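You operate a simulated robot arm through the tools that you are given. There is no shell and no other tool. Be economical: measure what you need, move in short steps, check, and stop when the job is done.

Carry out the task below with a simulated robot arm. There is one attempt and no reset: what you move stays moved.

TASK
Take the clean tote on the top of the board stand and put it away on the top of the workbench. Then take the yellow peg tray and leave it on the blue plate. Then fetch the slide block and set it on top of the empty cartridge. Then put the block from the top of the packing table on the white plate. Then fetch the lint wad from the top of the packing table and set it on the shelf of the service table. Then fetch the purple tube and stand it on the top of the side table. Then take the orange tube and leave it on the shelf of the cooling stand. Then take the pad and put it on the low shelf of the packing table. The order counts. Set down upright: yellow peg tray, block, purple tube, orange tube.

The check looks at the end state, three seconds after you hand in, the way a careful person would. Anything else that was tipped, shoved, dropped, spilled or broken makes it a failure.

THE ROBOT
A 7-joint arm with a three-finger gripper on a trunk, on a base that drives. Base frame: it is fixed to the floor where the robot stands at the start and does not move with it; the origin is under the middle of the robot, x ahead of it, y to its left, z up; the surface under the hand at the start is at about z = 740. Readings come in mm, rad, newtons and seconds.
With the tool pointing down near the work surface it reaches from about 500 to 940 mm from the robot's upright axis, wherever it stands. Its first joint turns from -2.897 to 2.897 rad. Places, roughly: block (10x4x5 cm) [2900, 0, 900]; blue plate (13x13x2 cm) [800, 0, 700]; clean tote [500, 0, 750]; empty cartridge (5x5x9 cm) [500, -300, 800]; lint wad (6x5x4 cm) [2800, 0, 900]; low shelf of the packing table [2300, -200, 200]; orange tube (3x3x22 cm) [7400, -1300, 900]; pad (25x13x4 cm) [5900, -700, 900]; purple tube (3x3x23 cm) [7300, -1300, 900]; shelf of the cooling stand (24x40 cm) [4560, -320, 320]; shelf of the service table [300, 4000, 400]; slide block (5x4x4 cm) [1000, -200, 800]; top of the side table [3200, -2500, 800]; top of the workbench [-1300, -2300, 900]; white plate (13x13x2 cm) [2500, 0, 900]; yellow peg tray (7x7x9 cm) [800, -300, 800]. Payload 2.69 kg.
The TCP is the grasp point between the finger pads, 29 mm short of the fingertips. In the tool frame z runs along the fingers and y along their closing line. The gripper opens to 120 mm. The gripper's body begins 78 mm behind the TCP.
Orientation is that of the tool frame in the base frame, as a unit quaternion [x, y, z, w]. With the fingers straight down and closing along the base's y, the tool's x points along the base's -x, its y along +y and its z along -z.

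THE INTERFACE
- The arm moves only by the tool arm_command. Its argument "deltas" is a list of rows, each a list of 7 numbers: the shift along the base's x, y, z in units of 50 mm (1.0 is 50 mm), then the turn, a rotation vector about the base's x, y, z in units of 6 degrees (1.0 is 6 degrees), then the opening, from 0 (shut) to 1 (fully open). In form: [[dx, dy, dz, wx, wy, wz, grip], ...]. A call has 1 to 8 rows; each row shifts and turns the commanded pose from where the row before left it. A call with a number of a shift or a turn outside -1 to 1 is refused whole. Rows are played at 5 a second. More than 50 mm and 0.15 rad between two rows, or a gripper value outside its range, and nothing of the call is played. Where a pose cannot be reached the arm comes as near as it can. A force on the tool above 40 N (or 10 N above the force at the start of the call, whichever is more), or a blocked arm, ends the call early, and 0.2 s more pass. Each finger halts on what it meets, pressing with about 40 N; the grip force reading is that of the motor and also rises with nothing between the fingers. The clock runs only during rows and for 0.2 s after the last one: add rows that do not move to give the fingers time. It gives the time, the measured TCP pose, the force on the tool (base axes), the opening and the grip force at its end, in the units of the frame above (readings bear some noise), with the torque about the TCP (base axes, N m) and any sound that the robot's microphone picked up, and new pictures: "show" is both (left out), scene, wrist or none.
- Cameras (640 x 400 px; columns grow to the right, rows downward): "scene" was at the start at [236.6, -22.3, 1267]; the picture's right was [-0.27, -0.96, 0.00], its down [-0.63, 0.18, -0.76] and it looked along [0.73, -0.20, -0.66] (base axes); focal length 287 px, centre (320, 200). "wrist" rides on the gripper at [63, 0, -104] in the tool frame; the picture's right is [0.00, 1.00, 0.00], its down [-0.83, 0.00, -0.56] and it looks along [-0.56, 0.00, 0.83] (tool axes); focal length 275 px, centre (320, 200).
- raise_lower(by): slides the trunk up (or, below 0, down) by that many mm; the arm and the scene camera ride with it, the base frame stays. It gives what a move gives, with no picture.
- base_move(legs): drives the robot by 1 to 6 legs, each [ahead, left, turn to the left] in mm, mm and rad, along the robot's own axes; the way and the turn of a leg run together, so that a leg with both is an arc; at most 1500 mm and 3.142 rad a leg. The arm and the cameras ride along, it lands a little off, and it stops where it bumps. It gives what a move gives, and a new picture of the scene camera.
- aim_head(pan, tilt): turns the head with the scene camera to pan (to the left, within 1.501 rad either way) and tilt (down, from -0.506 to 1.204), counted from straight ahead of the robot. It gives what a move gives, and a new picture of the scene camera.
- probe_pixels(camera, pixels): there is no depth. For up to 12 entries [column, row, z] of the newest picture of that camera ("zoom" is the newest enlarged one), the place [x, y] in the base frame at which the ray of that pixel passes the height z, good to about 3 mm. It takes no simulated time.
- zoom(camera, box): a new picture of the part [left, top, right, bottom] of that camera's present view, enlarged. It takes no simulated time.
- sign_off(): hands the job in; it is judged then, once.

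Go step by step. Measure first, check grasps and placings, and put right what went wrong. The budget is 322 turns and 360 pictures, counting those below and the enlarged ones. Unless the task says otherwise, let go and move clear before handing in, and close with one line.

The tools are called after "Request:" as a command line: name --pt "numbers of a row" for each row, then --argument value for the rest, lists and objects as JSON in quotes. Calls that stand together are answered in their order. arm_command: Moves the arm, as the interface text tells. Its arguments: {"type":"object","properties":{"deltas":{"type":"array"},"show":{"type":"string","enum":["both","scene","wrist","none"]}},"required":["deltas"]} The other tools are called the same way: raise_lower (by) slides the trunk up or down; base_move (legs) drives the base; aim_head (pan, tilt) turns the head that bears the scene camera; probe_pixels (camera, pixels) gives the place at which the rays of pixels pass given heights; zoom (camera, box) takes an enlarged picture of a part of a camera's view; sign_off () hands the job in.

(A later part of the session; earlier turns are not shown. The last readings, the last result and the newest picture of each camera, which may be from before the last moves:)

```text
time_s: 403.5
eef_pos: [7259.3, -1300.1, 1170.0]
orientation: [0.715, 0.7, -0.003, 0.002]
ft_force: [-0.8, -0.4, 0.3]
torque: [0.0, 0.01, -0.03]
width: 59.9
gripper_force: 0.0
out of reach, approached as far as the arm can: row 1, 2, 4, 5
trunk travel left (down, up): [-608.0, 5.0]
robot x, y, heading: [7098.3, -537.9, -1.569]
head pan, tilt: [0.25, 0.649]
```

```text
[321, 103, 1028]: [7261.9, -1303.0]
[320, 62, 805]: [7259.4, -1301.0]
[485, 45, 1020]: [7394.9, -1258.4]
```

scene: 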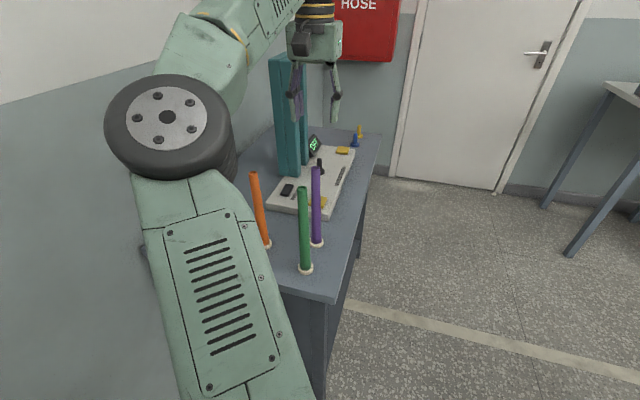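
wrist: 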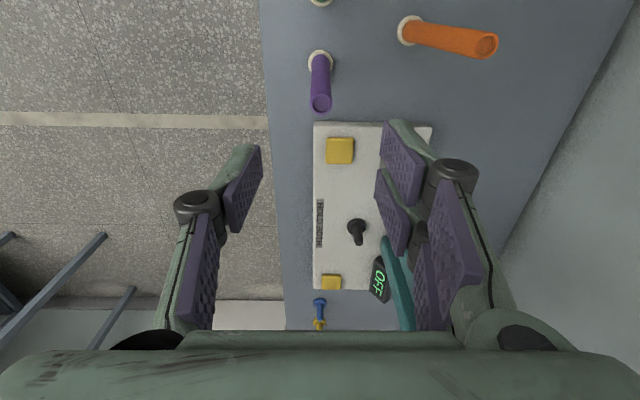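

Aligned within 3 mm. Descend to TCP z≈985 and close.

Request:
arm_command --pt "0.04 -0.05 -0.7 0 0 0 0.5" --pt "0 0 -0.9 0 0 0 0.5" --pt "0 0 -0.9 0 0 0 0.5" --pt "0 0 -0.9 0 0 0 0.5" --pt "0 0 -0.3 0 0 0 0.5" --pt "0 0 0 0 0 0 0.5"

```text
time_s: 404.9
eef_pos: [7263.7, -1304.8, 985.1]
orientation: [0.715, 0.7, -0.001, 0.002]
ft_force: [-0.9, 0.0, 0.6]
torque: [-0.01, 0.01, 0.04]
width: 59.9
gripper_force: 0.1
trunk travel left (down, up): [-608.0, 5.0]
robot x, y, heading: [7096.0, -536.2, -1.571]
head pan, tilt: [0.25, 0.649]
```

scene: 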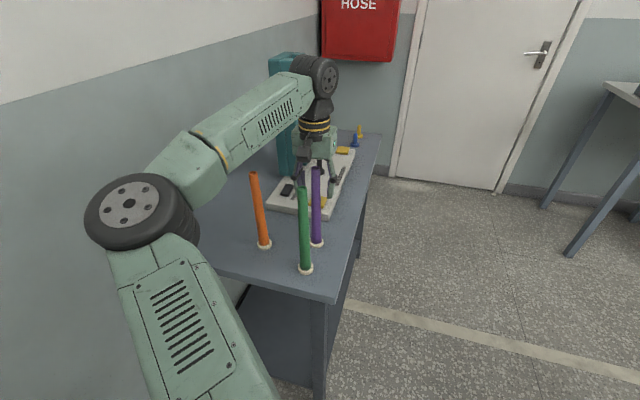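
wrist: 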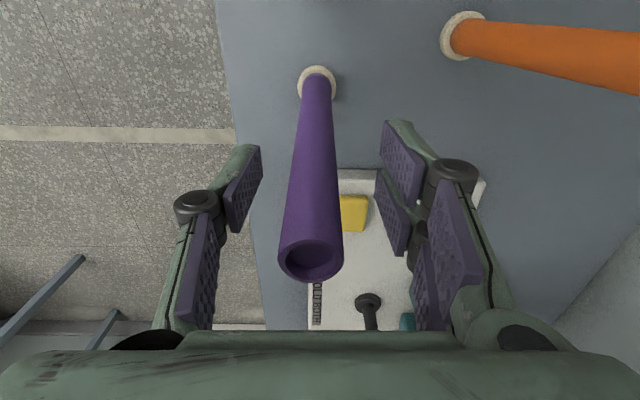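

Request:
arm_command --pt "0 0 0 0 0 0 0.2" --pt "0 0 0 0 0 0 0" --pt "0 0 0 0 0 0 0" --pt "0 0 0 0 0 0 0" --pt "0 0 0 0 0 0 0" --pt "0 0 0.2 0 0 0 0" --pt "0 0 0.4 0 0 0 0" --pt "0 0 0 0 0 0 0"

```text
time_s: 406.7
eef_pos: [7264.4, -1304.7, 1016.7]
orientation: [0.714, 0.7, -0.002, 0.002]
ft_force: [-0.1, 0.1, -0.9]
torque: [0.01, 0.0, 0.01]
width: 20.3
gripper_force: 40.3
trunk travel left (down, up): [-608.0, 5.0]
robot x, y, heading: [7099.1, -542.2, -1.571]
head pan, tilt: [0.25, 0.649]
```

scene: 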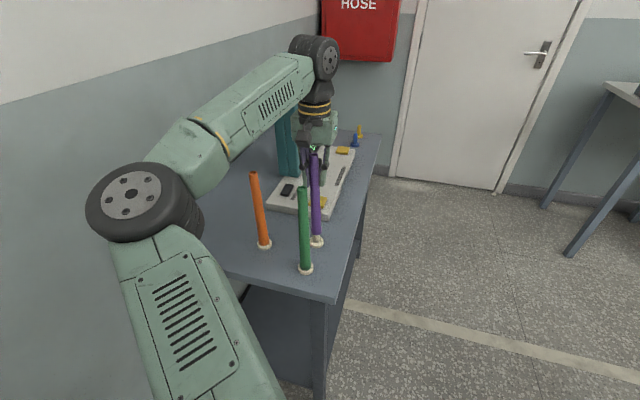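
wrist: 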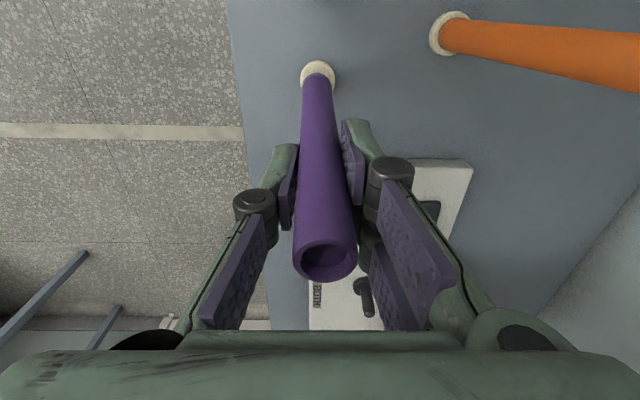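

Request:
zoom --camera "scene" --box '[250, 140, 370, 290]'

```text
2.67 times, centred on (310, 215) of scene
```

zoom: 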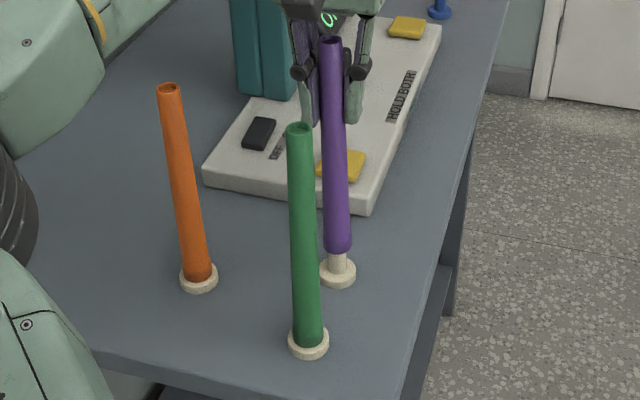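

The tube slides off a peg that stays on the table, as it should. I lift it clear and retract the arm to a carrying pose.

Request:
arm_command --pt "0 0 0.9 0 0 0 0" --pt "0 0 0.9 0 0 0 0" --pt "0 0 0.9 0 0 0 0" --pt "0 0 0.9 0 0 0 0" --pt "0 0 0 0 0 0 0" --show "none"

Request:
arm_command --pt "-0.4 0.6 0 0 0 0 0" --pt "-0.4 0.6 0 0 0 0 0" --pt "-0.4 0.6 0 0 0 0 0" --pt "-0.4 0.6 0 0 0 0 0" --pt "-0.4 0.6 0 0 0 0 0" --pt "-0.3 0 0 0 0 0 0" --pt "0 0 0 0 0 0 0"

```text
time_s: 407.9
eef_pos: [7261.8, -1300.7, 1169.9]
orientation: [0.715, 0.7, -0.002, 0.004]
ft_force: [-0.1, -0.3, -0.8]
torque: [0.0, -0.03, -0.01]
width: 20.3
gripper_force: 39.1
out of reach, approached as far as the arm can: row 4
trunk travel left (down, up): [-608.0, 5.0]
robot x, y, heading: [7098.6, -538.2, -1.576]
head pan, tilt: [0.25, 0.649]
```

```text
time_s: 409.5
eef_pos: [7146.9, -1151.3, 1170.6]
orientation: [0.714, 0.7, 0.0, 0.002]
ft_force: [-0.7, -0.8, -0.6]
torque: [-0.01, 0.0, -0.02]
width: 20.1
gripper_force: 40.0
trunk travel left (down, up): [-608.0, 5.0]
robot x, y, heading: [7092.5, -538.5, -1.57]
head pan, tilt: [0.25, 0.649]
```

scene: 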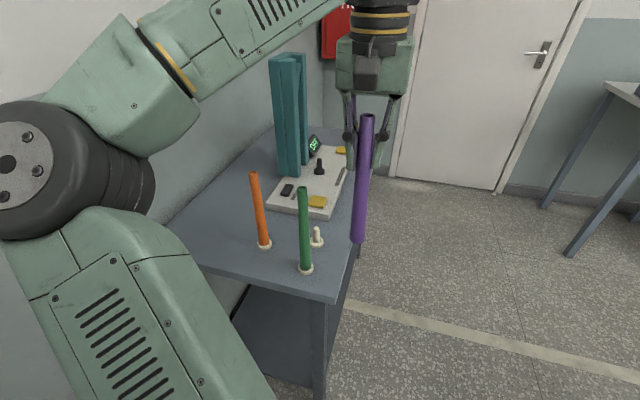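
wrist: 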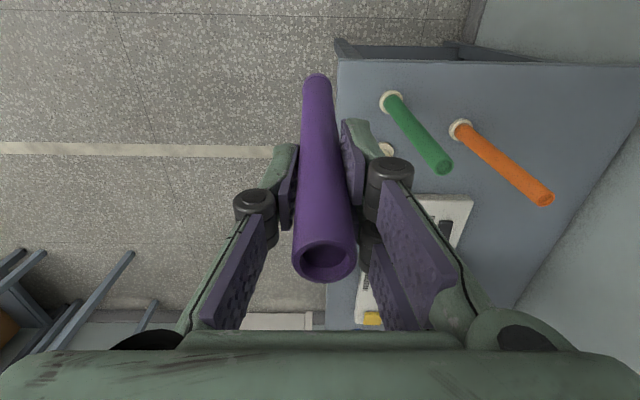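

Carrying pose good (tube bottom ≈995). I retrace the path out past the pallet and rack.

Request:
base_move --legs '[[-450, -45, 0], [-150, -50, 0], [-150, -10, 0], [-300, -320, 0], [-450, -300, 0]]'

Request:
aim_head --pan -1.4 --tilt 0.35

```text
time_s: 419.6
eef_pos: [6410.6, 365.4, 1170.5]
orientation: [0.719, 0.695, -0.001, 0.003]
ft_force: [0.5, -0.3, -0.1]
torque: [0.02, 0.02, -0.02]
width: 20.2
gripper_force: 39.6
trunk travel left (down, up): [-608.0, 5.0]
robot x, y, heading: [6369.6, 977.7, -1.588]
head pan, tilt: [0.25, 0.649]
```

scene: 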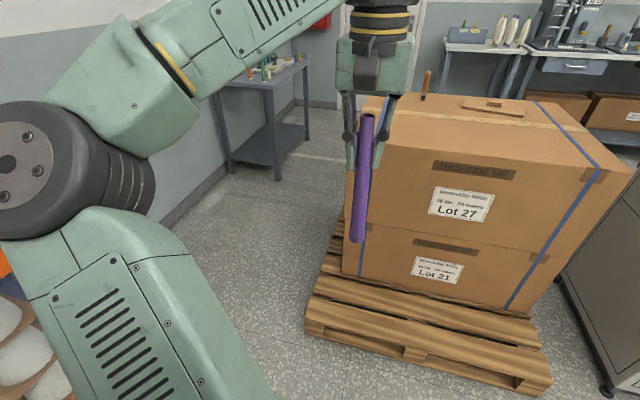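

```text
time_s: 421.4
eef_pos: [6411.3, 363.8, 1170.0]
orientation: [0.718, 0.696, -0.002, 0.003]
ft_force: [0.1, 0.2, -0.9]
torque: [0.0, 0.01, -0.01]
width: 20.1
gripper_force: 40.0
trunk travel left (down, up): [-608.0, 5.0]
robot x, y, heading: [6370.5, 978.1, -1.583]
head pan, tilt: [-1.4, 0.351]
```

scene: 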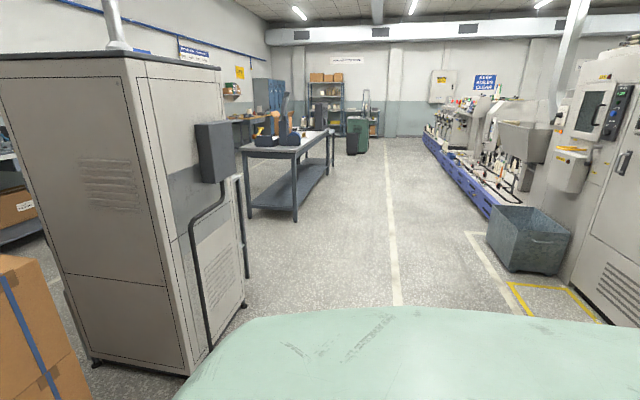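

Request:
probe_pixels --camera "scene" --pixels '[[205, 350, 0], [245, 303, 0], [490, 232, 0], [535, 312, 0], [295, 220, 0], [395, 300, 0], [90, 360, 0]]'

```text
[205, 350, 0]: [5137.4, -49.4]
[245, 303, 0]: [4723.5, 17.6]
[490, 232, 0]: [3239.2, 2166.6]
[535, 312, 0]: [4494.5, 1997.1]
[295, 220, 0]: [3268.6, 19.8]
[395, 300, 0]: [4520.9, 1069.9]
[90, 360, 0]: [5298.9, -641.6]
```

The lane west (y 20–2000) is clear. I drive west, then south through the known passage to y≈-1250.

Request:
base_move --legs '[[0, 0, -1.558], [1400, 0, 0], [1180, 0, 0], [0, 0, 1.571], [1400, 0, 0]]'

Request:
aim_head --pan -0.3 --tilt 0.3

```text
time_s: 448.4
eef_pos: [3797.9, -921.6, 1169.3]
orientation: [0.72, 0.694, -0.002, 0.003]
ft_force: [0.5, 0.8, -0.4]
torque: [-0.02, -0.02, -0.01]
width: 20.0
gripper_force: 40.3
trunk travel left (down, up): [-608.0, 5.0]
robot x, y, heading: [3758.1, -304.6, -1.587]
head pan, tilt: [-1.4, 0.351]
```

scene: 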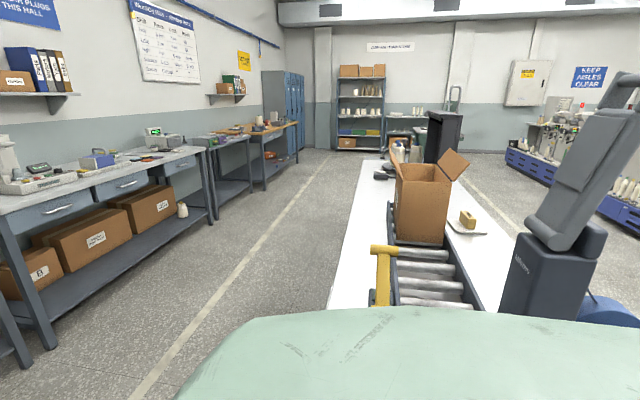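

```text
time_s: 449.7
eef_pos: [3796.9, -921.1, 1170.8]
orientation: [0.72, 0.694, -0.001, 0.003]
ft_force: [0.2, -0.1, 0.5]
torque: [-0.01, 0.0, 0.01]
width: 19.9
gripper_force: 40.0
trunk travel left (down, up): [-608.0, 5.0]
robot x, y, heading: [3758.2, -307.6, -1.587]
head pan, tilt: [-0.3, 0.3]
```

scene: 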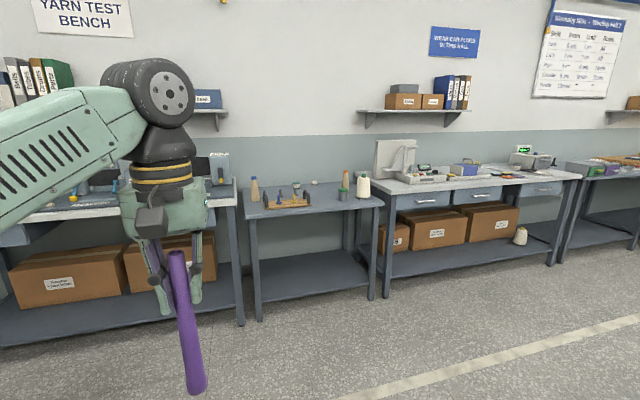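

Request:
probe_pixels --camera "scene" --pixels '[[310, 200, 800], [245, 218, 800], [383, 206, 800], [258, 320, 0], [373, 300, 0], [287, 205, 800], [363, 196, 800]]'

Request:
zoom --camera "scene" --box '[220, 140, 420, 260]'

```text
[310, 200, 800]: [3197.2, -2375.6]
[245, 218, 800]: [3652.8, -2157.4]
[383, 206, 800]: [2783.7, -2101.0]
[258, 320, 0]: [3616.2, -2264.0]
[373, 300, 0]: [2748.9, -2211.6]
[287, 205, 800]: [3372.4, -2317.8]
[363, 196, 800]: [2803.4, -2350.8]
```

```text
3.20 times, centred on (320, 200) of scene
```

zoom: 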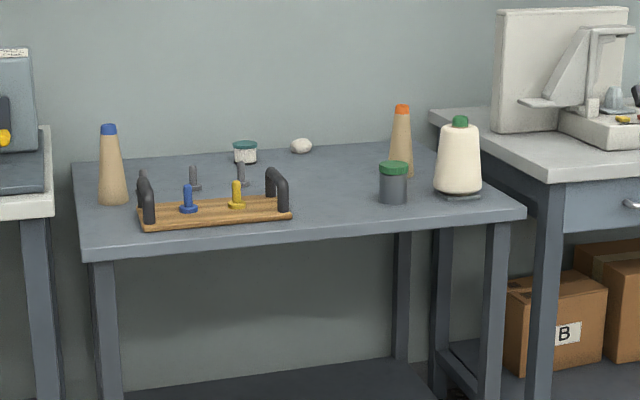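

The small table at x 2780–3650 is the side table; its middle front is free. I drive in front of it.

Request:
base_move --legs '[[1000, 0, 0.016], [100, -680, 0]]'

Request:
aim_head --pan 0.0 --tilt 0.6

```text
time_s: 460.3
eef_pos: [3126.7, -2034.4, 1170.1]
orientation: [0.713, 0.701, -0.001, 0.003]
ft_force: [-0.7, 0.2, -0.9]
torque: [0.02, -0.02, -0.01]
width: 19.8
gripper_force: 40.8
trunk travel left (down, up): [-608.0, 5.0]
robot x, y, heading: [3076.6, -1419.1, -1.568]
head pan, tilt: [-0.3, 0.3]
```

scene: 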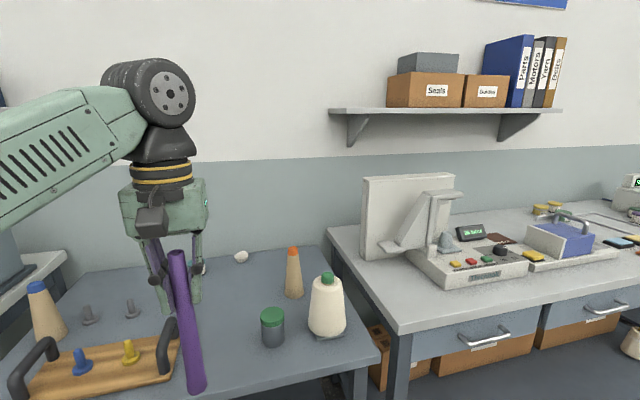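

```text
time_s: 461.1
eef_pos: [3125.4, -2034.7, 1170.2]
orientation: [0.713, 0.701, -0.001, 0.002]
ft_force: [1.0, 0.6, 0.4]
torque: [0.01, 0.03, 0.0]
width: 20.0
gripper_force: 40.0
trunk travel left (down, up): [-608.0, 5.0]
robot x, y, heading: [3072.4, -1417.9, -1.572]
head pan, tilt: [0.0, 0.6]
```

scene: 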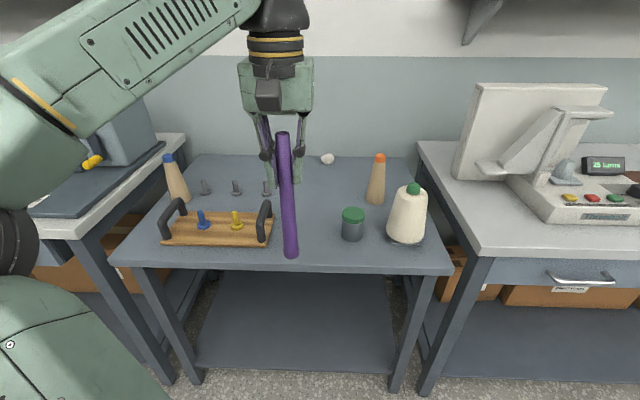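

Request:
probe_pixels --camera "scene" --pixels '[[310, 225, 790], [272, 242, 790], [342, 235, 790], [280, 268, 790], [310, 225, 760], [280, 268, 760], [327, 162, 790], [110, 262, 790], [450, 270, 790], [398, 392, 0], [195, 383, 0]]'

```text
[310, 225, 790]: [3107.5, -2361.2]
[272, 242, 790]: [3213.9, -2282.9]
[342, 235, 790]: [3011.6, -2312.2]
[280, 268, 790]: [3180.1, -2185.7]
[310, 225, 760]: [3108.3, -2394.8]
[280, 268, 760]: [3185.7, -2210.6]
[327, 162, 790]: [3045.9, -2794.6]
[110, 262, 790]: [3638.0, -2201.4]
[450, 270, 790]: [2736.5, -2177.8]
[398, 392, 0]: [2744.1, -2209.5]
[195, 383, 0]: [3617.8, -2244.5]
```

Table ≈ z 790; free spot at (3110,-2335) between tray and canister. I drive 200 mm nearer and move the tube over it.

Request:
base_move --legs '[[200, 0, 0]]'

Request:
arm_command --pt "-0.15 -0.5 0 0 0 0 0" --pt "-0.15 -0.5 0 0 0 0 0" --pt "0 -0.5 0 0 0 0 0" --pt "0 -0.5 0 0 0 0 0" --pt "0 0 -0.8 0 0 0 0" --pt "0 0 -0.8 0 0 0 0" --pt "0 0 -0.8 0 0 0 0" --pt "0 0 0 0 0 0 0"

```text
time_s: 462.7
eef_pos: [3126.2, -2233.9, 1169.7]
orientation: [0.714, 0.7, -0.001, 0.002]
ft_force: [1.0, 0.6, -0.5]
torque: [0.0, -0.01, 0.0]
width: 19.8
gripper_force: 39.8
trunk travel left (down, up): [-608.0, 5.0]
robot x, y, heading: [3071.8, -1621.8, -1.567]
head pan, tilt: [0.0, 0.6]
```

scene: 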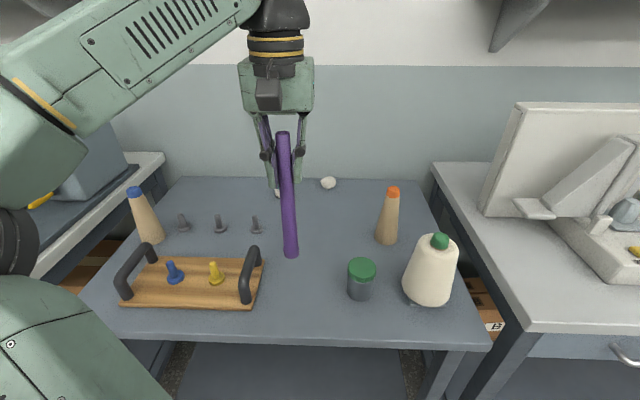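

```text
time_s: 464.5
eef_pos: [3113.7, -2332.7, 1050.6]
orientation: [0.714, 0.7, -0.001, 0.003]
ft_force: [-0.1, 0.2, -1.1]
torque: [0.02, -0.01, -0.01]
width: 19.7
gripper_force: 40.0
trunk travel left (down, up): [-608.0, 5.0]
robot x, y, heading: [3075.9, -1619.6, -1.567]
head pan, tilt: [0.0, 0.6]
```

scene: 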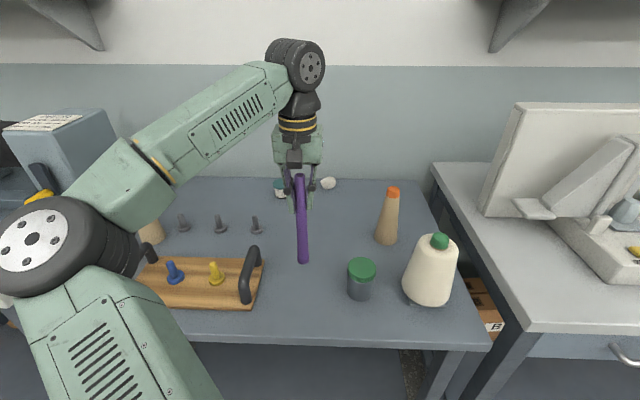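
wrist: 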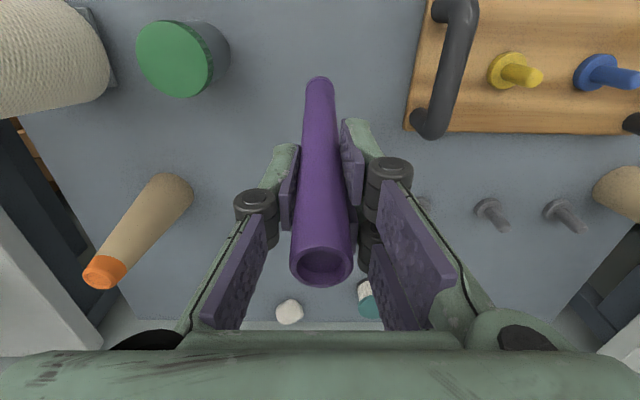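

Request:
arm_command --pt "0 0 -0.5 0 0 0 0" --pt "0 0 -0.5 0 0 0 0" --pt "0 0 -0.3 0 0 0 0" --pt "0 0 0 0 0 0 0" --show "scene"

```text
time_s: 465.5
eef_pos: [3111.0, -2333.9, 984.3]
orientation: [0.714, 0.7, -0.001, 0.002]
ft_force: [0.1, -0.5, -0.8]
torque: [0.01, -0.02, -0.01]
width: 19.9
gripper_force: 39.7
trunk travel left (down, up): [-608.0, 5.0]
robot x, y, heading: [3071.1, -1620.0, -1.566]
head pan, tilt: [0.0, 0.6]
```

scene: 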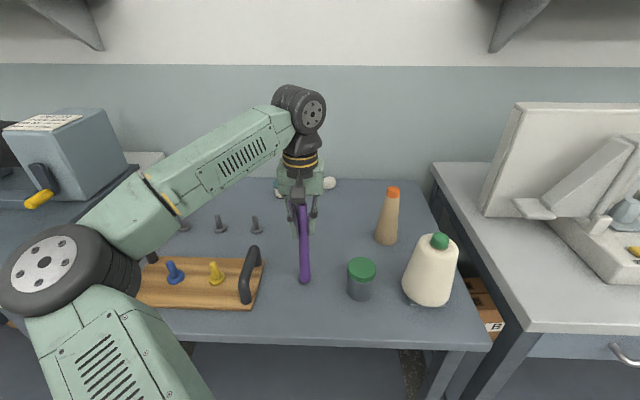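

Request:
arm_command --pt "0 0 -0.1 0 0 0 0" --pt "0 0 -0.1 0 0 0 0" --pt "0 0 0 0 0 0 0" --show "none"

Request:
arm_command --pt "0 0 -0.06 0 0 0 0" --pt "0 0 0 0 0 0 0" --show "none"

Request:
arm_command --pt "0 0 -0.06 0 0 0 0" --pt "0 0 0 0 0 0 0" --show "none"

```text
time_s: 466.3
eef_pos: [3112.7, -2332.8, 977.4]
orientation: [0.713, 0.701, -0.001, 0.002]
ft_force: [0.1, -1.2, 11.9]
torque: [-0.1, -0.06, -0.01]
width: 20.0
gripper_force: 40.1
trunk travel left (down, up): [-608.0, 5.0]
robot x, y, heading: [3072.0, -1620.6, -1.571]
head pan, tilt: [0.0, 0.6]
```

```text
time_s: 466.9
eef_pos: [3110.8, -2332.8, 975.5]
orientation: [0.714, 0.7, -0.004, 0.005]
ft_force: [1.3, -1.7, 32.4]
torque: [-0.14, -0.05, 0.04]
width: 19.7
gripper_force: 40.5
trunk travel left (down, up): [-608.0, 5.0]
robot x, y, heading: [3076.9, -1618.9, -1.566]
head pan, tilt: [0.0, 0.6]
```

```text
time_s: 467.5
eef_pos: [3112.2, -2332.0, 972.7]
orientation: [0.713, 0.701, -0.003, 0.003]
ft_force: [1.5, 0.0, 38.5]
torque: [0.07, -0.04, 0.02]
width: 19.8
gripper_force: 40.4
trunk travel left (down, up): [-608.0, 5.0]
robot x, y, heading: [3077.3, -1620.4, -1.571]
head pan, tilt: [0.0, 0.6]
```

Tube is standing on the table (force 38 N); I ease 3 mm, then open.

Request:
arm_command --pt "0 0 0.05 0 0 0 0" --pt "0 0 0 0 0 0 0" --show "none"

Request:
arm_command --pt "0 0 0 0 0 0 0.2" --pt "0 0 0 0 0 0 0.25" --pt "0 0 0 0 0 0 0.35" --pt "0 0 0 0 0 0 0.5" --pt "0 0 0 0 0 0 0.5"

```text
time_s: 468.1
eef_pos: [3111.4, -2333.7, 972.9]
orientation: [0.714, 0.7, -0.001, 0.003]
ft_force: [-1.6, 1.1, 23.5]
torque: [0.12, 0.26, 0.03]
width: 19.5
gripper_force: 39.4
trunk travel left (down, up): [-608.0, 5.0]
robot x, y, heading: [3074.0, -1617.7, -1.572]
head pan, tilt: [0.0, 0.6]
```

```text
time_s: 469.3
eef_pos: [3111.2, -2333.1, 971.1]
orientation: [0.714, 0.7, -0.002, 0.002]
ft_force: [0.7, 0.0, 0.0]
torque: [0.02, 0.01, -0.03]
width: 60.1
gripper_force: 0.2
trunk travel left (down, up): [-608.0, 5.0]
robot x, y, heading: [3077.2, -1621.2, -1.574]
head pan, tilt: [0.0, 0.6]
```

scene: 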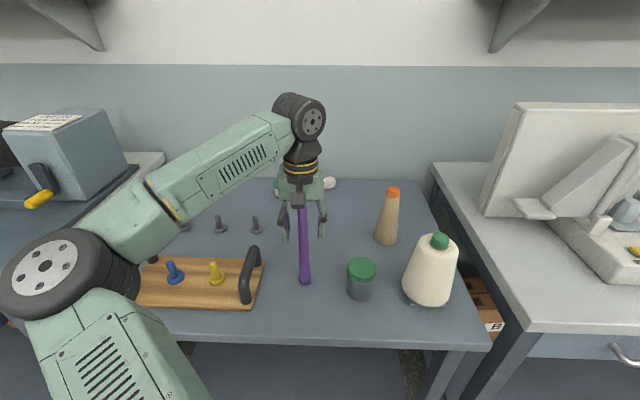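
wrist: 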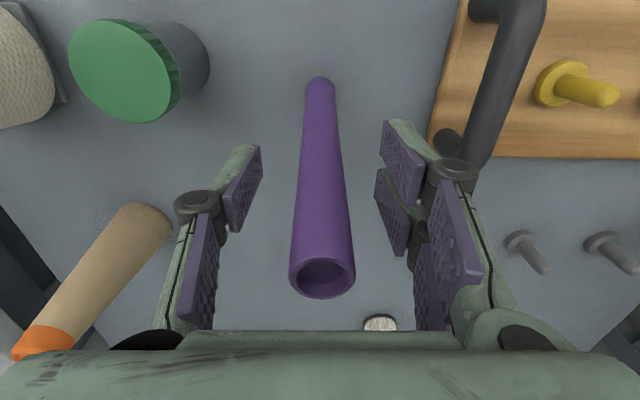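

Purple tube stands upright freely. I lift straight up and check.

Request:
arm_command --pt "0 0 0.6 0 0 0 0.5" --pt "0 0 0.9 0 0 0 0.5" --pt "0 0 0.9 0 0 0 0.5" --pt "0 0 0.9 0 0 0 0.5" --pt "0 0 0.6 0 0 0 0.5" --pt "0 0.6 0 0 0 0 0.5" --pt "0 0.6 0 0 0 0 0.5" --pt "0.3 0.6 0 0 0 0 0.5" --show "scene"

```text
time_s: 471.1
eef_pos: [3129.0, -2243.6, 1168.8]
orientation: [0.714, 0.7, -0.001, 0.002]
ft_force: [0.7, -0.2, 0.3]
torque: [-0.03, 0.01, -0.01]
width: 60.0
gripper_force: 0.1
trunk travel left (down, up): [-608.0, 5.0]
robot x, y, heading: [3073.3, -1617.9, -1.57]
head pan, tilt: [0.0, 0.6]
```

scene: 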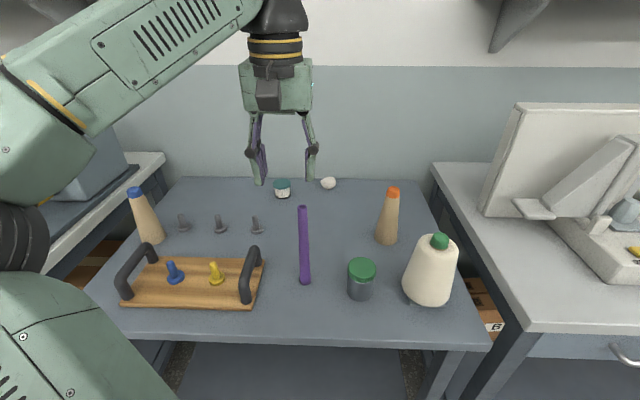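

Purple tube stands. Now I head east along the south aisle and inspect the cooling stand's shelf on the way.

Request:
base_move --legs '[[-250, 0, 0], [0, 0, 1.57], [1000, 0, 0]]'

Request:
aim_head --pan 0.75 --tilt 0.5

Request:
zoom --camera "scene" --box '[200, 80, 480, 300]'

```text
time_s: 481.5
eef_pos: [4685.1, -1335.4, 1168.3]
orientation: [0.017, 1.0, 0.0, 0.003]
ft_force: [-0.7, 0.2, 0.0]
torque: [0.02, 0.03, -0.02]
width: 60.3
gripper_force: 0.1
trunk travel left (down, up): [-608.0, 5.0]
robot x, y, heading: [4057.8, -1383.0, -0.009]
head pan, tilt: [0.0, 0.6]
```

scene: 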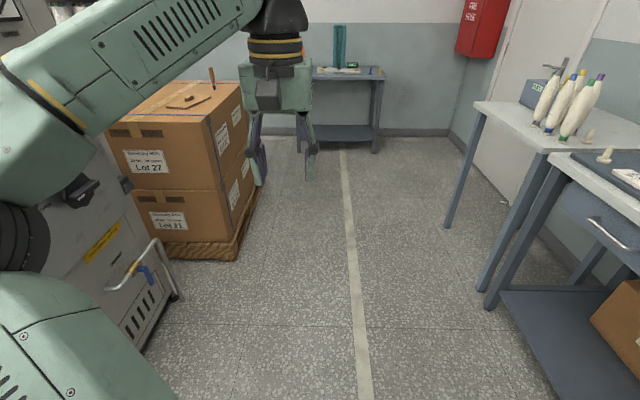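

```text
time_s: 482.6
eef_pos: [4684.1, -1335.9, 1167.1]
orientation: [0.016, 1.0, 0.001, 0.002]
ft_force: [0.7, -0.5, 0.5]
torque: [0.01, 0.06, 0.0]
width: 60.0
gripper_force: 0.2
trunk travel left (down, up): [-608.0, 5.0]
robot x, y, heading: [4057.1, -1381.1, -0.015]
head pan, tilt: [0.75, 0.499]
```

scene: 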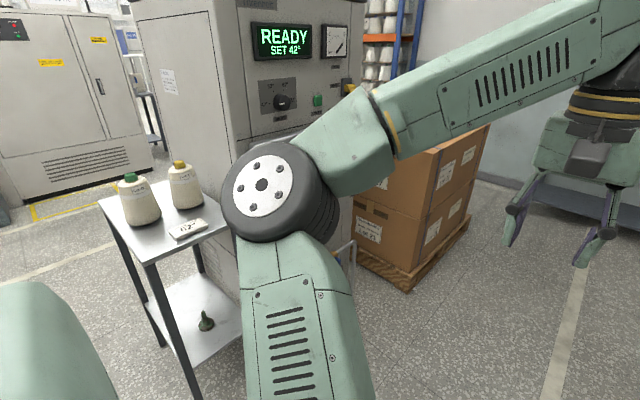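

```text
1.82 times, centred on (340, 190) of scene
```

zoom: 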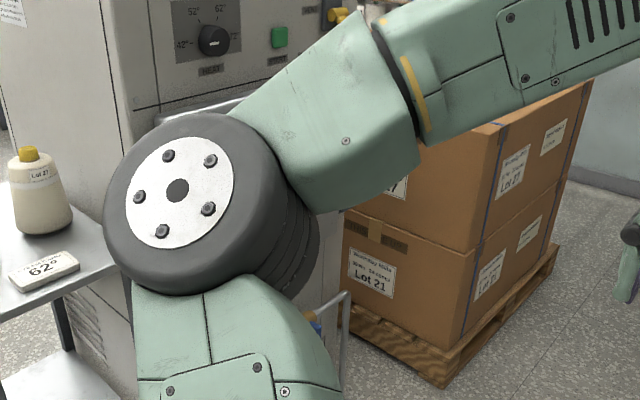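

Request:
aim_head --pan 1.15 --tilt 0.6

```text
time_s: 483.5
eef_pos: [4684.2, -1334.9, 1167.7]
orientation: [0.017, 1.0, 0.001, 0.002]
ft_force: [0.4, 0.5, -0.2]
torque: [0.03, 0.01, 0.03]
width: 59.9
gripper_force: 0.1
trunk travel left (down, up): [-608.0, 5.0]
robot x, y, heading: [4057.3, -1381.8, -0.017]
head pan, tilt: [1.15, 0.6]
```

scene: 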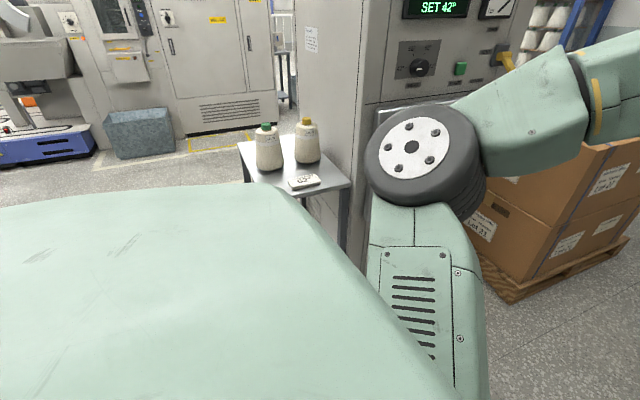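

I turn to see the stand properly.

Request:
base_move --legs '[[0, 0, 1.1]]'

Request:
aim_head --pan -0.25 --tilt 0.75

```text
time_s: 486.7
eef_pos: [4307.2, -806.7, 1168.0]
orientation: [-0.503, 0.864, 0.002, 0.001]
ft_force: [-0.6, 0.1, -0.6]
torque: [0.03, 0.0, 0.0]
width: 60.1
gripper_force: 0.1
trunk travel left (down, up): [-608.0, 5.0]
robot x, y, heading: [4056.7, -1383.8, 1.079]
head pan, tilt: [1.15, 0.6]
```

scene: 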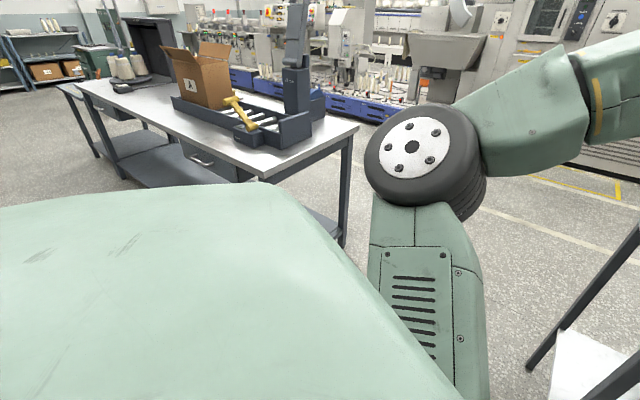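

```text
time_s: 488.2
eef_pos: [4309.0, -805.4, 1167.2]
orientation: [-0.503, 0.864, 0.002, 0.002]
ft_force: [0.2, 0.4, 0.1]
torque: [0.0, 0.03, 0.02]
width: 60.0
gripper_force: 0.1
trunk travel left (down, up): [-608.0, 5.0]
robot x, y, heading: [4058.8, -1381.6, 1.073]
head pan, tilt: [-0.25, 0.75]
```

scene: 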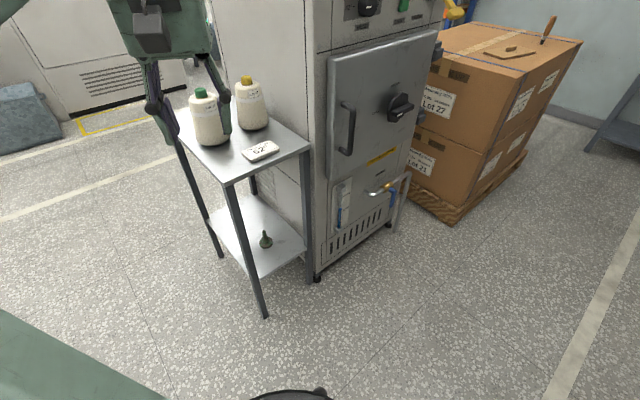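

Request:
zoom --camera "scene" --box '[140, 60, 360, 340]'

Request:
probe_pixels --camera "scene" --pixels '[[266, 318, 0], [312, 283, 0], [222, 256, 0], [260, 278, 320], [306, 250, 320], [212, 222, 320], [265, 246, 320], [228, 185, 780], [311, 148, 780], [160, 110, 780], [228, 185, 740], [311, 148, 740]]'

```text
1.43 times, centred on (250, 200) of scene
```

zoom: 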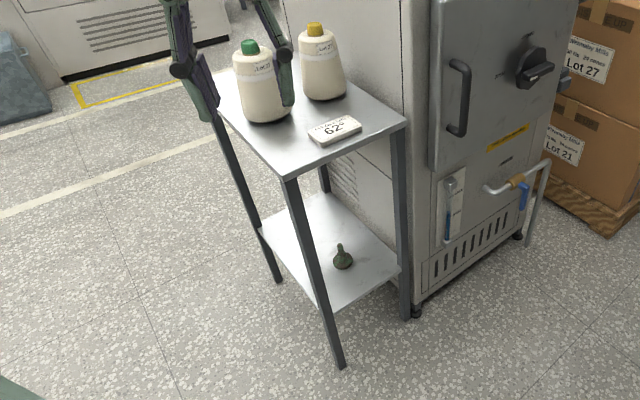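

```text
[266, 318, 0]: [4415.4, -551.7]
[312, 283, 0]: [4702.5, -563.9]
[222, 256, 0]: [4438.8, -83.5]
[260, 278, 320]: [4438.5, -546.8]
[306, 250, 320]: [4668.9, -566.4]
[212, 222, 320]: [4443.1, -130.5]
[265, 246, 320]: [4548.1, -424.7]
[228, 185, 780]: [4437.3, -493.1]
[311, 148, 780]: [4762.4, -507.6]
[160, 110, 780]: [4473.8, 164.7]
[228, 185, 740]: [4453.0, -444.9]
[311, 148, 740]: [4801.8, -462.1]
```

The stand: shelf z≈320, x 4438–4669, y -566…-130; top underside ≈820. The tube must go in with a tilted tool from the west. For the pickup I plan tool pitch 45°, yaw +20°, from the robot at ≈(6730,-1500). I drive there.

Request:
base_move --legs '[[0, 0, -1.075], [1400, -80, 0], [1200, -40, 0]]'

Request:
aim_head --pan 0.2 --tilt 0.6

```text
time_s: 503.7
eef_pos: [7286.0, -1456.9, 1167.3]
orientation: [0.009, 1.0, 0.001, 0.002]
ft_force: [0.6, 0.0, 0.1]
torque: [-0.01, 0.0, -0.05]
width: 59.9
gripper_force: 0.0
trunk travel left (down, up): [-608.0, 5.0]
robot x, y, heading: [6662.4, -1512.5, 0.002]
head pan, tilt: [-0.25, 0.75]
```

scene: 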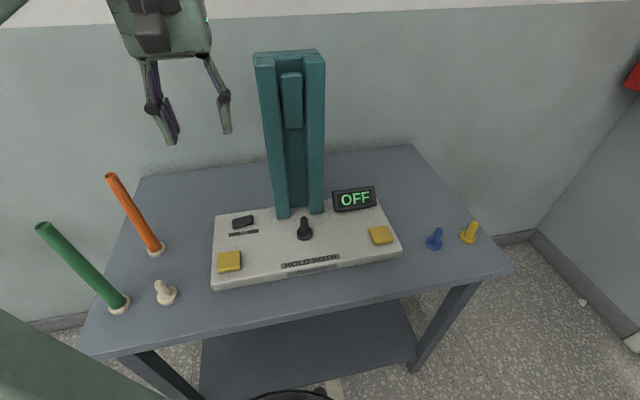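

```text
time_s: 504.6
eef_pos: [7287.1, -1456.5, 1167.1]
orientation: [0.008, 1.0, 0.001, 0.003]
ft_force: [0.1, 0.3, -0.4]
torque: [-0.02, 0.0, 0.03]
width: 59.8
gripper_force: 0.1
trunk travel left (down, up): [-608.0, 5.0]
robot x, y, heading: [6663.6, -1513.4, -0.0]
head pan, tilt: [0.201, 0.6]
```

scene: 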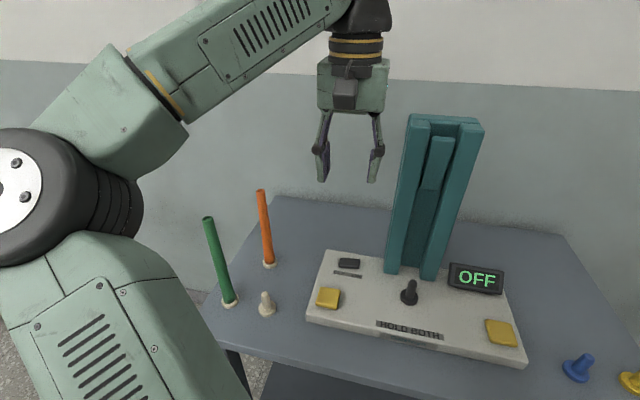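

Request:
probe_pixels --camera "scene" --pixels '[[269, 264, 805], [261, 191, 1020], [229, 302, 805], [208, 218, 1020], [267, 311, 800], [266, 293, 840], [390, 270, 815], [408, 116, 1150], [330, 252, 815]]'

Request:
zoom --camera "scene" --box '[190, 160, 350, 330]'

```text
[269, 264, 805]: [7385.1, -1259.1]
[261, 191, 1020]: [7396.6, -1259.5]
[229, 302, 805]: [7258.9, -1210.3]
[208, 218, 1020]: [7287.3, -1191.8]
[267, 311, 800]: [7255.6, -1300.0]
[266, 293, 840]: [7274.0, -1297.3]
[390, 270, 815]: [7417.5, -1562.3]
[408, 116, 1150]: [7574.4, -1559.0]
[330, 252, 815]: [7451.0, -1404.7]
```

```text
2.35 times, centred on (270, 245) of scene
```

zoom: 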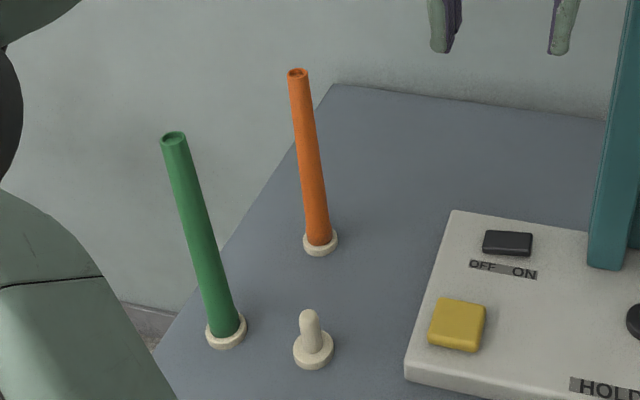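

The teal column is well away (y≈-1560). I use yaw 40°, pitch 45°: first yaw and descend, then pitch to the pre-grasp at (7294,-1343,930).

Request:
arm_command --pt "0 0 -0.3 0 0 0.83 0.5" --pt "0 0 -0.3 0 0 0.83 0.5" --pt "0 0 -0.3 0 0 0.83 0.5" --pt "0 0 -0.3 0 0 0.83 0.5" --pt "0 0 -0.3 0 0 0.83 0.5" --pt "0 0 -0.3 0 0 0.83 0.5" --pt "0 0 -0.3 0 0 0.83 0.5" --pt "0 0 -0.3 0 0 0.83 0.5" --show "none"

Request:
arm_command --pt "0 0.28 -0.2 0.603 -0.718 0 0.5" --pt "0 0.28 -0.2 0.603 -0.718 0 0.5" --pt "0 0.28 -0.3 0.603 -0.718 0 0.5" --pt "0 0.28 -0.3 0.603 -0.718 0 0.5" --pt "0 0.28 -0.3 0.603 -0.718 0 0.5" --pt "0 0.28 -0.3 0.603 -0.718 0 0.5" --pt "0 0.28 -0.35 0.603 -0.718 0 0.5" --pt "0.1 0.28 -0.35 0.603 -0.718 0 0.5"

```text
time_s: 506.4
eef_pos: [7287.7, -1457.1, 1047.3]
orientation: [-0.333, 0.943, 0.002, 0.002]
ft_force: [0.4, -1.0, 0.3]
torque: [-0.01, -0.02, 0.03]
width: 60.0
gripper_force: 0.0
trunk travel left (down, up): [-608.0, 5.0]
robot x, y, heading: [6661.0, -1511.1, -0.001]
head pan, tilt: [0.201, 0.6]
```

```text
time_s: 508.2
eef_pos: [7291.6, -1345.3, 933.4]
orientation: [-0.307, 0.87, 0.136, 0.361]
ft_force: [-0.2, -0.6, -0.1]
torque: [0.0, 0.01, 0.0]
width: 60.2
gripper_force: 0.0
trunk travel left (down, up): [-608.0, 5.0]
robot x, y, heading: [6663.4, -1512.5, 0.0]
head pan, tilt: [0.201, 0.6]
```

scene: 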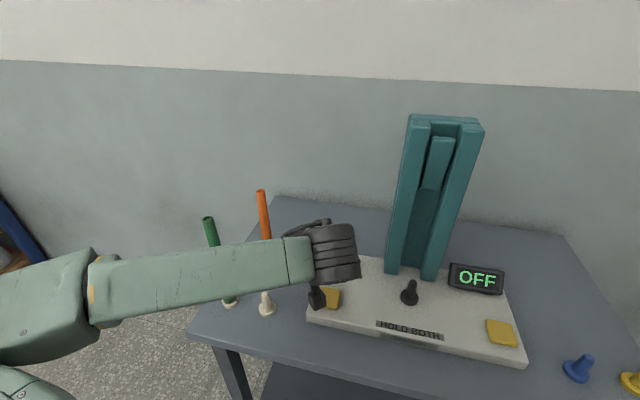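
wrist: 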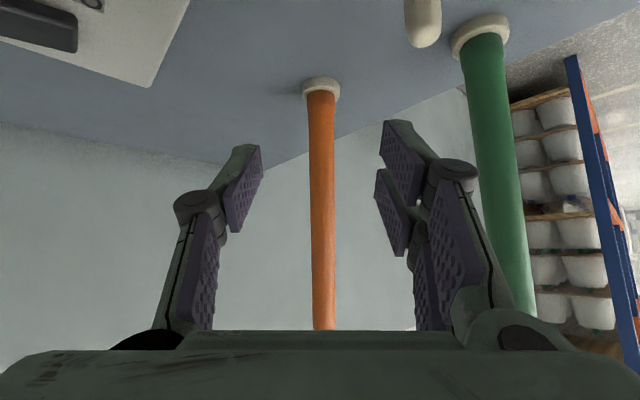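

Orange tube is centred between the fingers (col 322). I advance 131 mm along the approach and close.

Request:
arm_command --pt "0.67 0.56 0 0 0 0 0.5" --pt "0.67 0.56 0 0 0 0 0.5" --pt "0.66 0.57 -0.05 0 0 0 0.5" --pt "0 0 0 0 0 0 0.5" --show "wrist"

```text
time_s: 509.2
eef_pos: [7389.7, -1258.5, 927.7]
orientation: [-0.307, 0.87, 0.137, 0.36]
ft_force: [-0.3, -0.3, -0.4]
torque: [0.02, 0.04, 0.0]
width: 59.8
gripper_force: 0.1
trunk travel left (down, up): [-608.0, 5.0]
robot x, y, heading: [6663.2, -1511.9, 0.002]
head pan, tilt: [0.201, 0.6]
```

wrist: 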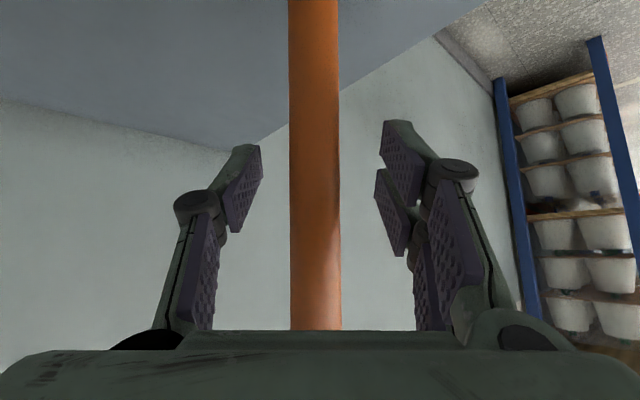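

Request:
arm_command --pt "0 0 0 0 0 0 0.2" --pt "0 0 0 0 0 0 0" --pt "0 0 0 0 0 0 0" --pt "0 0 0 0 0 0 0" --pt "0 0 0.15 0 0 0 0" --pt "0 0 0.4 0 0 0 0" --pt "0 0 0.6 0 0 0 0" --pt "0 0 0.8 0 0 0 0"

```text
time_s: 511.2
eef_pos: [7405.9, -1298.8, 993.0]
orientation: [-0.294, 0.889, 0.084, 0.341]
ft_force: [-0.1, 0.3, -0.4]
torque: [0.01, -0.01, -0.01]
width: 20.9
gripper_force: 40.0
trunk travel left (down, up): [-608.0, 5.0]
robot x, y, heading: [6662.2, -1512.4, -0.003]
head pan, tilt: [0.201, 0.6]
stopped in row 8: the arm was blocked; the commanded pose is now the measured one
```

scene: 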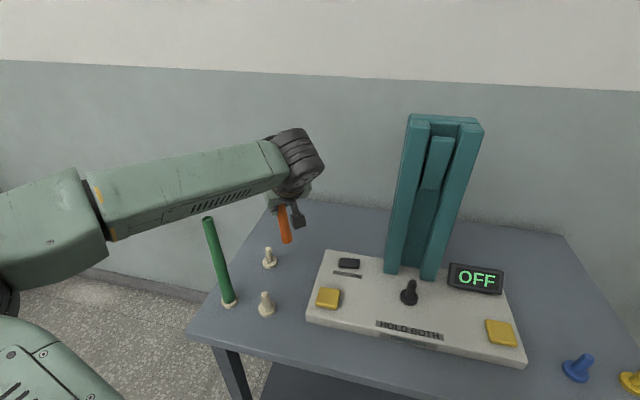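
wrist: 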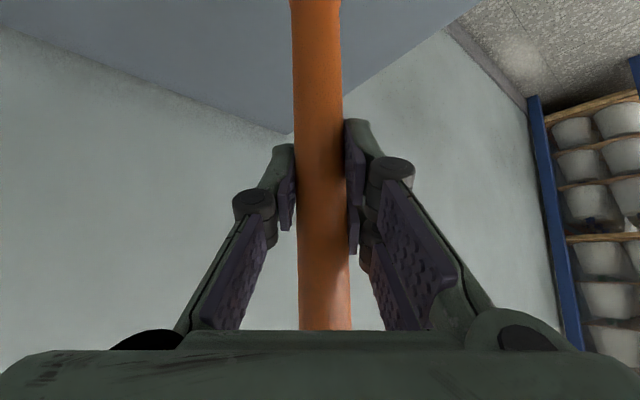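

Tube is off its peg and held, but the arm was hindered in the last row and the tool rotated a little. I retreat along the approach direction with a slight rise and see.

Request:
arm_command --pt "-0.3 -0.2 0.2 0 0 0 0" --pt "-0.4 -0.2 0.3 0 0 0 0" --pt "-0.4 -0.2 0.3 0 0 0 0" --pt "0 0 0 0 0 0 0"

```text
time_s: 512.0
eef_pos: [7379.1, -1410.8, 1018.5]
orientation: [-0.224, 0.915, 0.031, 0.333]
ft_force: [0.2, 0.0, -0.2]
torque: [-0.01, 0.0, 0.03]
width: 20.7
gripper_force: 40.5
trunk travel left (down, up): [-608.0, 5.0]
robot x, y, heading: [6662.1, -1509.7, -0.001]
head pan, tilt: [0.201, 0.6]
stopped in row 4: the arm was blocked; the commanded pose is now the measured one
```

scene: 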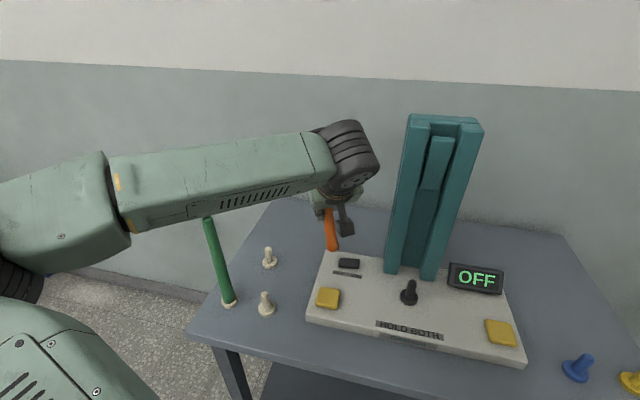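
wrist: 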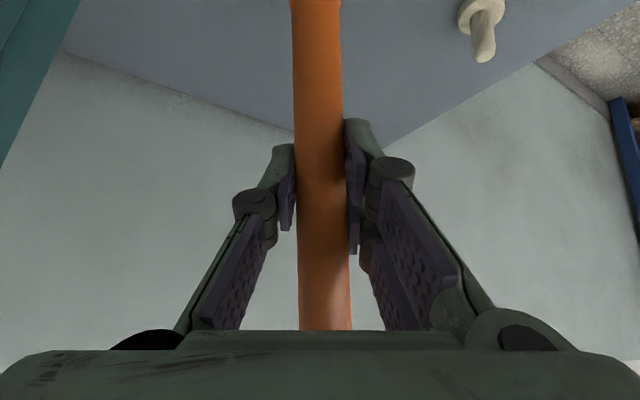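

The arm keeps swinging right as if something pushes it. I look at the elbow side.

Request:
aim_head --pan 0.9 --tilt 0.75

```text
time_s: 513.1
eef_pos: [7377.2, -1410.8, 1018.4]
orientation: [-0.224, 0.915, 0.03, 0.334]
ft_force: [-0.2, 0.6, -0.2]
torque: [0.03, 0.01, 0.01]
width: 20.8
gripper_force: 40.0
trunk travel left (down, up): [-608.0, 5.0]
robot x, y, heading: [6660.0, -1510.4, 0.004]
head pan, tilt: [0.901, 0.75]
```

scene: 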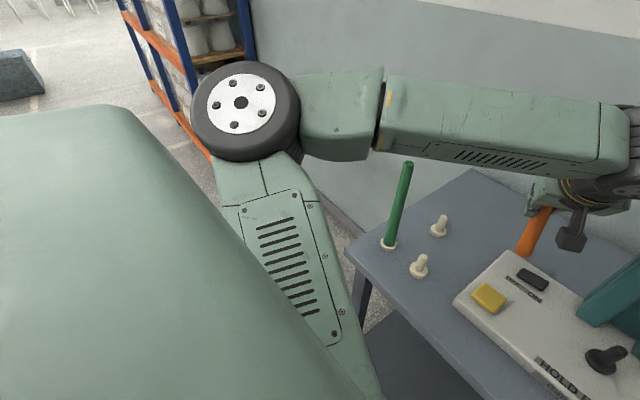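

Request:
arm_command --pt "-0.5 0 0.2 0 0 0 0" --pt "-0.5 0 0.3 0 0 0 0" --pt "-0.5 0 0.3 0 0 0 0" --pt "0 0 0 0 0 0 0" --show "none"

```text
time_s: 514.1
eef_pos: [7301.7, -1410.7, 1055.0]
orientation: [-0.226, 0.917, 0.013, 0.327]
ft_force: [-0.4, -0.2, -0.7]
torque: [-0.04, -0.01, -0.03]
width: 20.7
gripper_force: 39.9
trunk travel left (down, up): [-608.0, 5.0]
robot x, y, heading: [6661.9, -1513.5, 0.002]
head pan, tilt: [0.901, 0.75]
```

The arm follows again. The tube now leans ≈11° toward +y; I correct the tilt.

Request:
arm_command --pt "0 0 0.1 0.59 -0.2 0 0" --pt "0 0 0.1 0.59 -0.2 0 0" --pt "0 0 0.1 0.58 -0.19 0 0" --pt "0 0 0 0 0 0 0"

```text
time_s: 515.0
eef_pos: [7301.7, -1406.1, 1061.7]
orientation: [-0.217, 0.903, 0.047, 0.369]
ft_force: [-0.2, 0.0, 0.0]
torque: [0.02, 0.02, -0.01]
width: 20.6
gripper_force: 40.0
trunk travel left (down, up): [-608.0, 5.0]
robot x, y, heading: [6661.5, -1508.2, -0.0]
head pan, tilt: [0.901, 0.75]
stopped in row 4: the arm was blocked; the commanded pose is now the measured one
```

scene: 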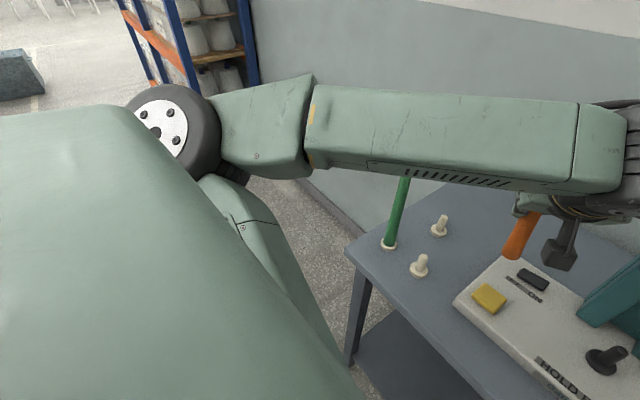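
wrist: 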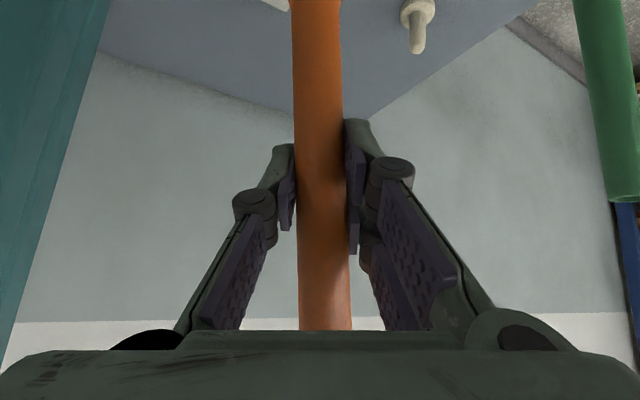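

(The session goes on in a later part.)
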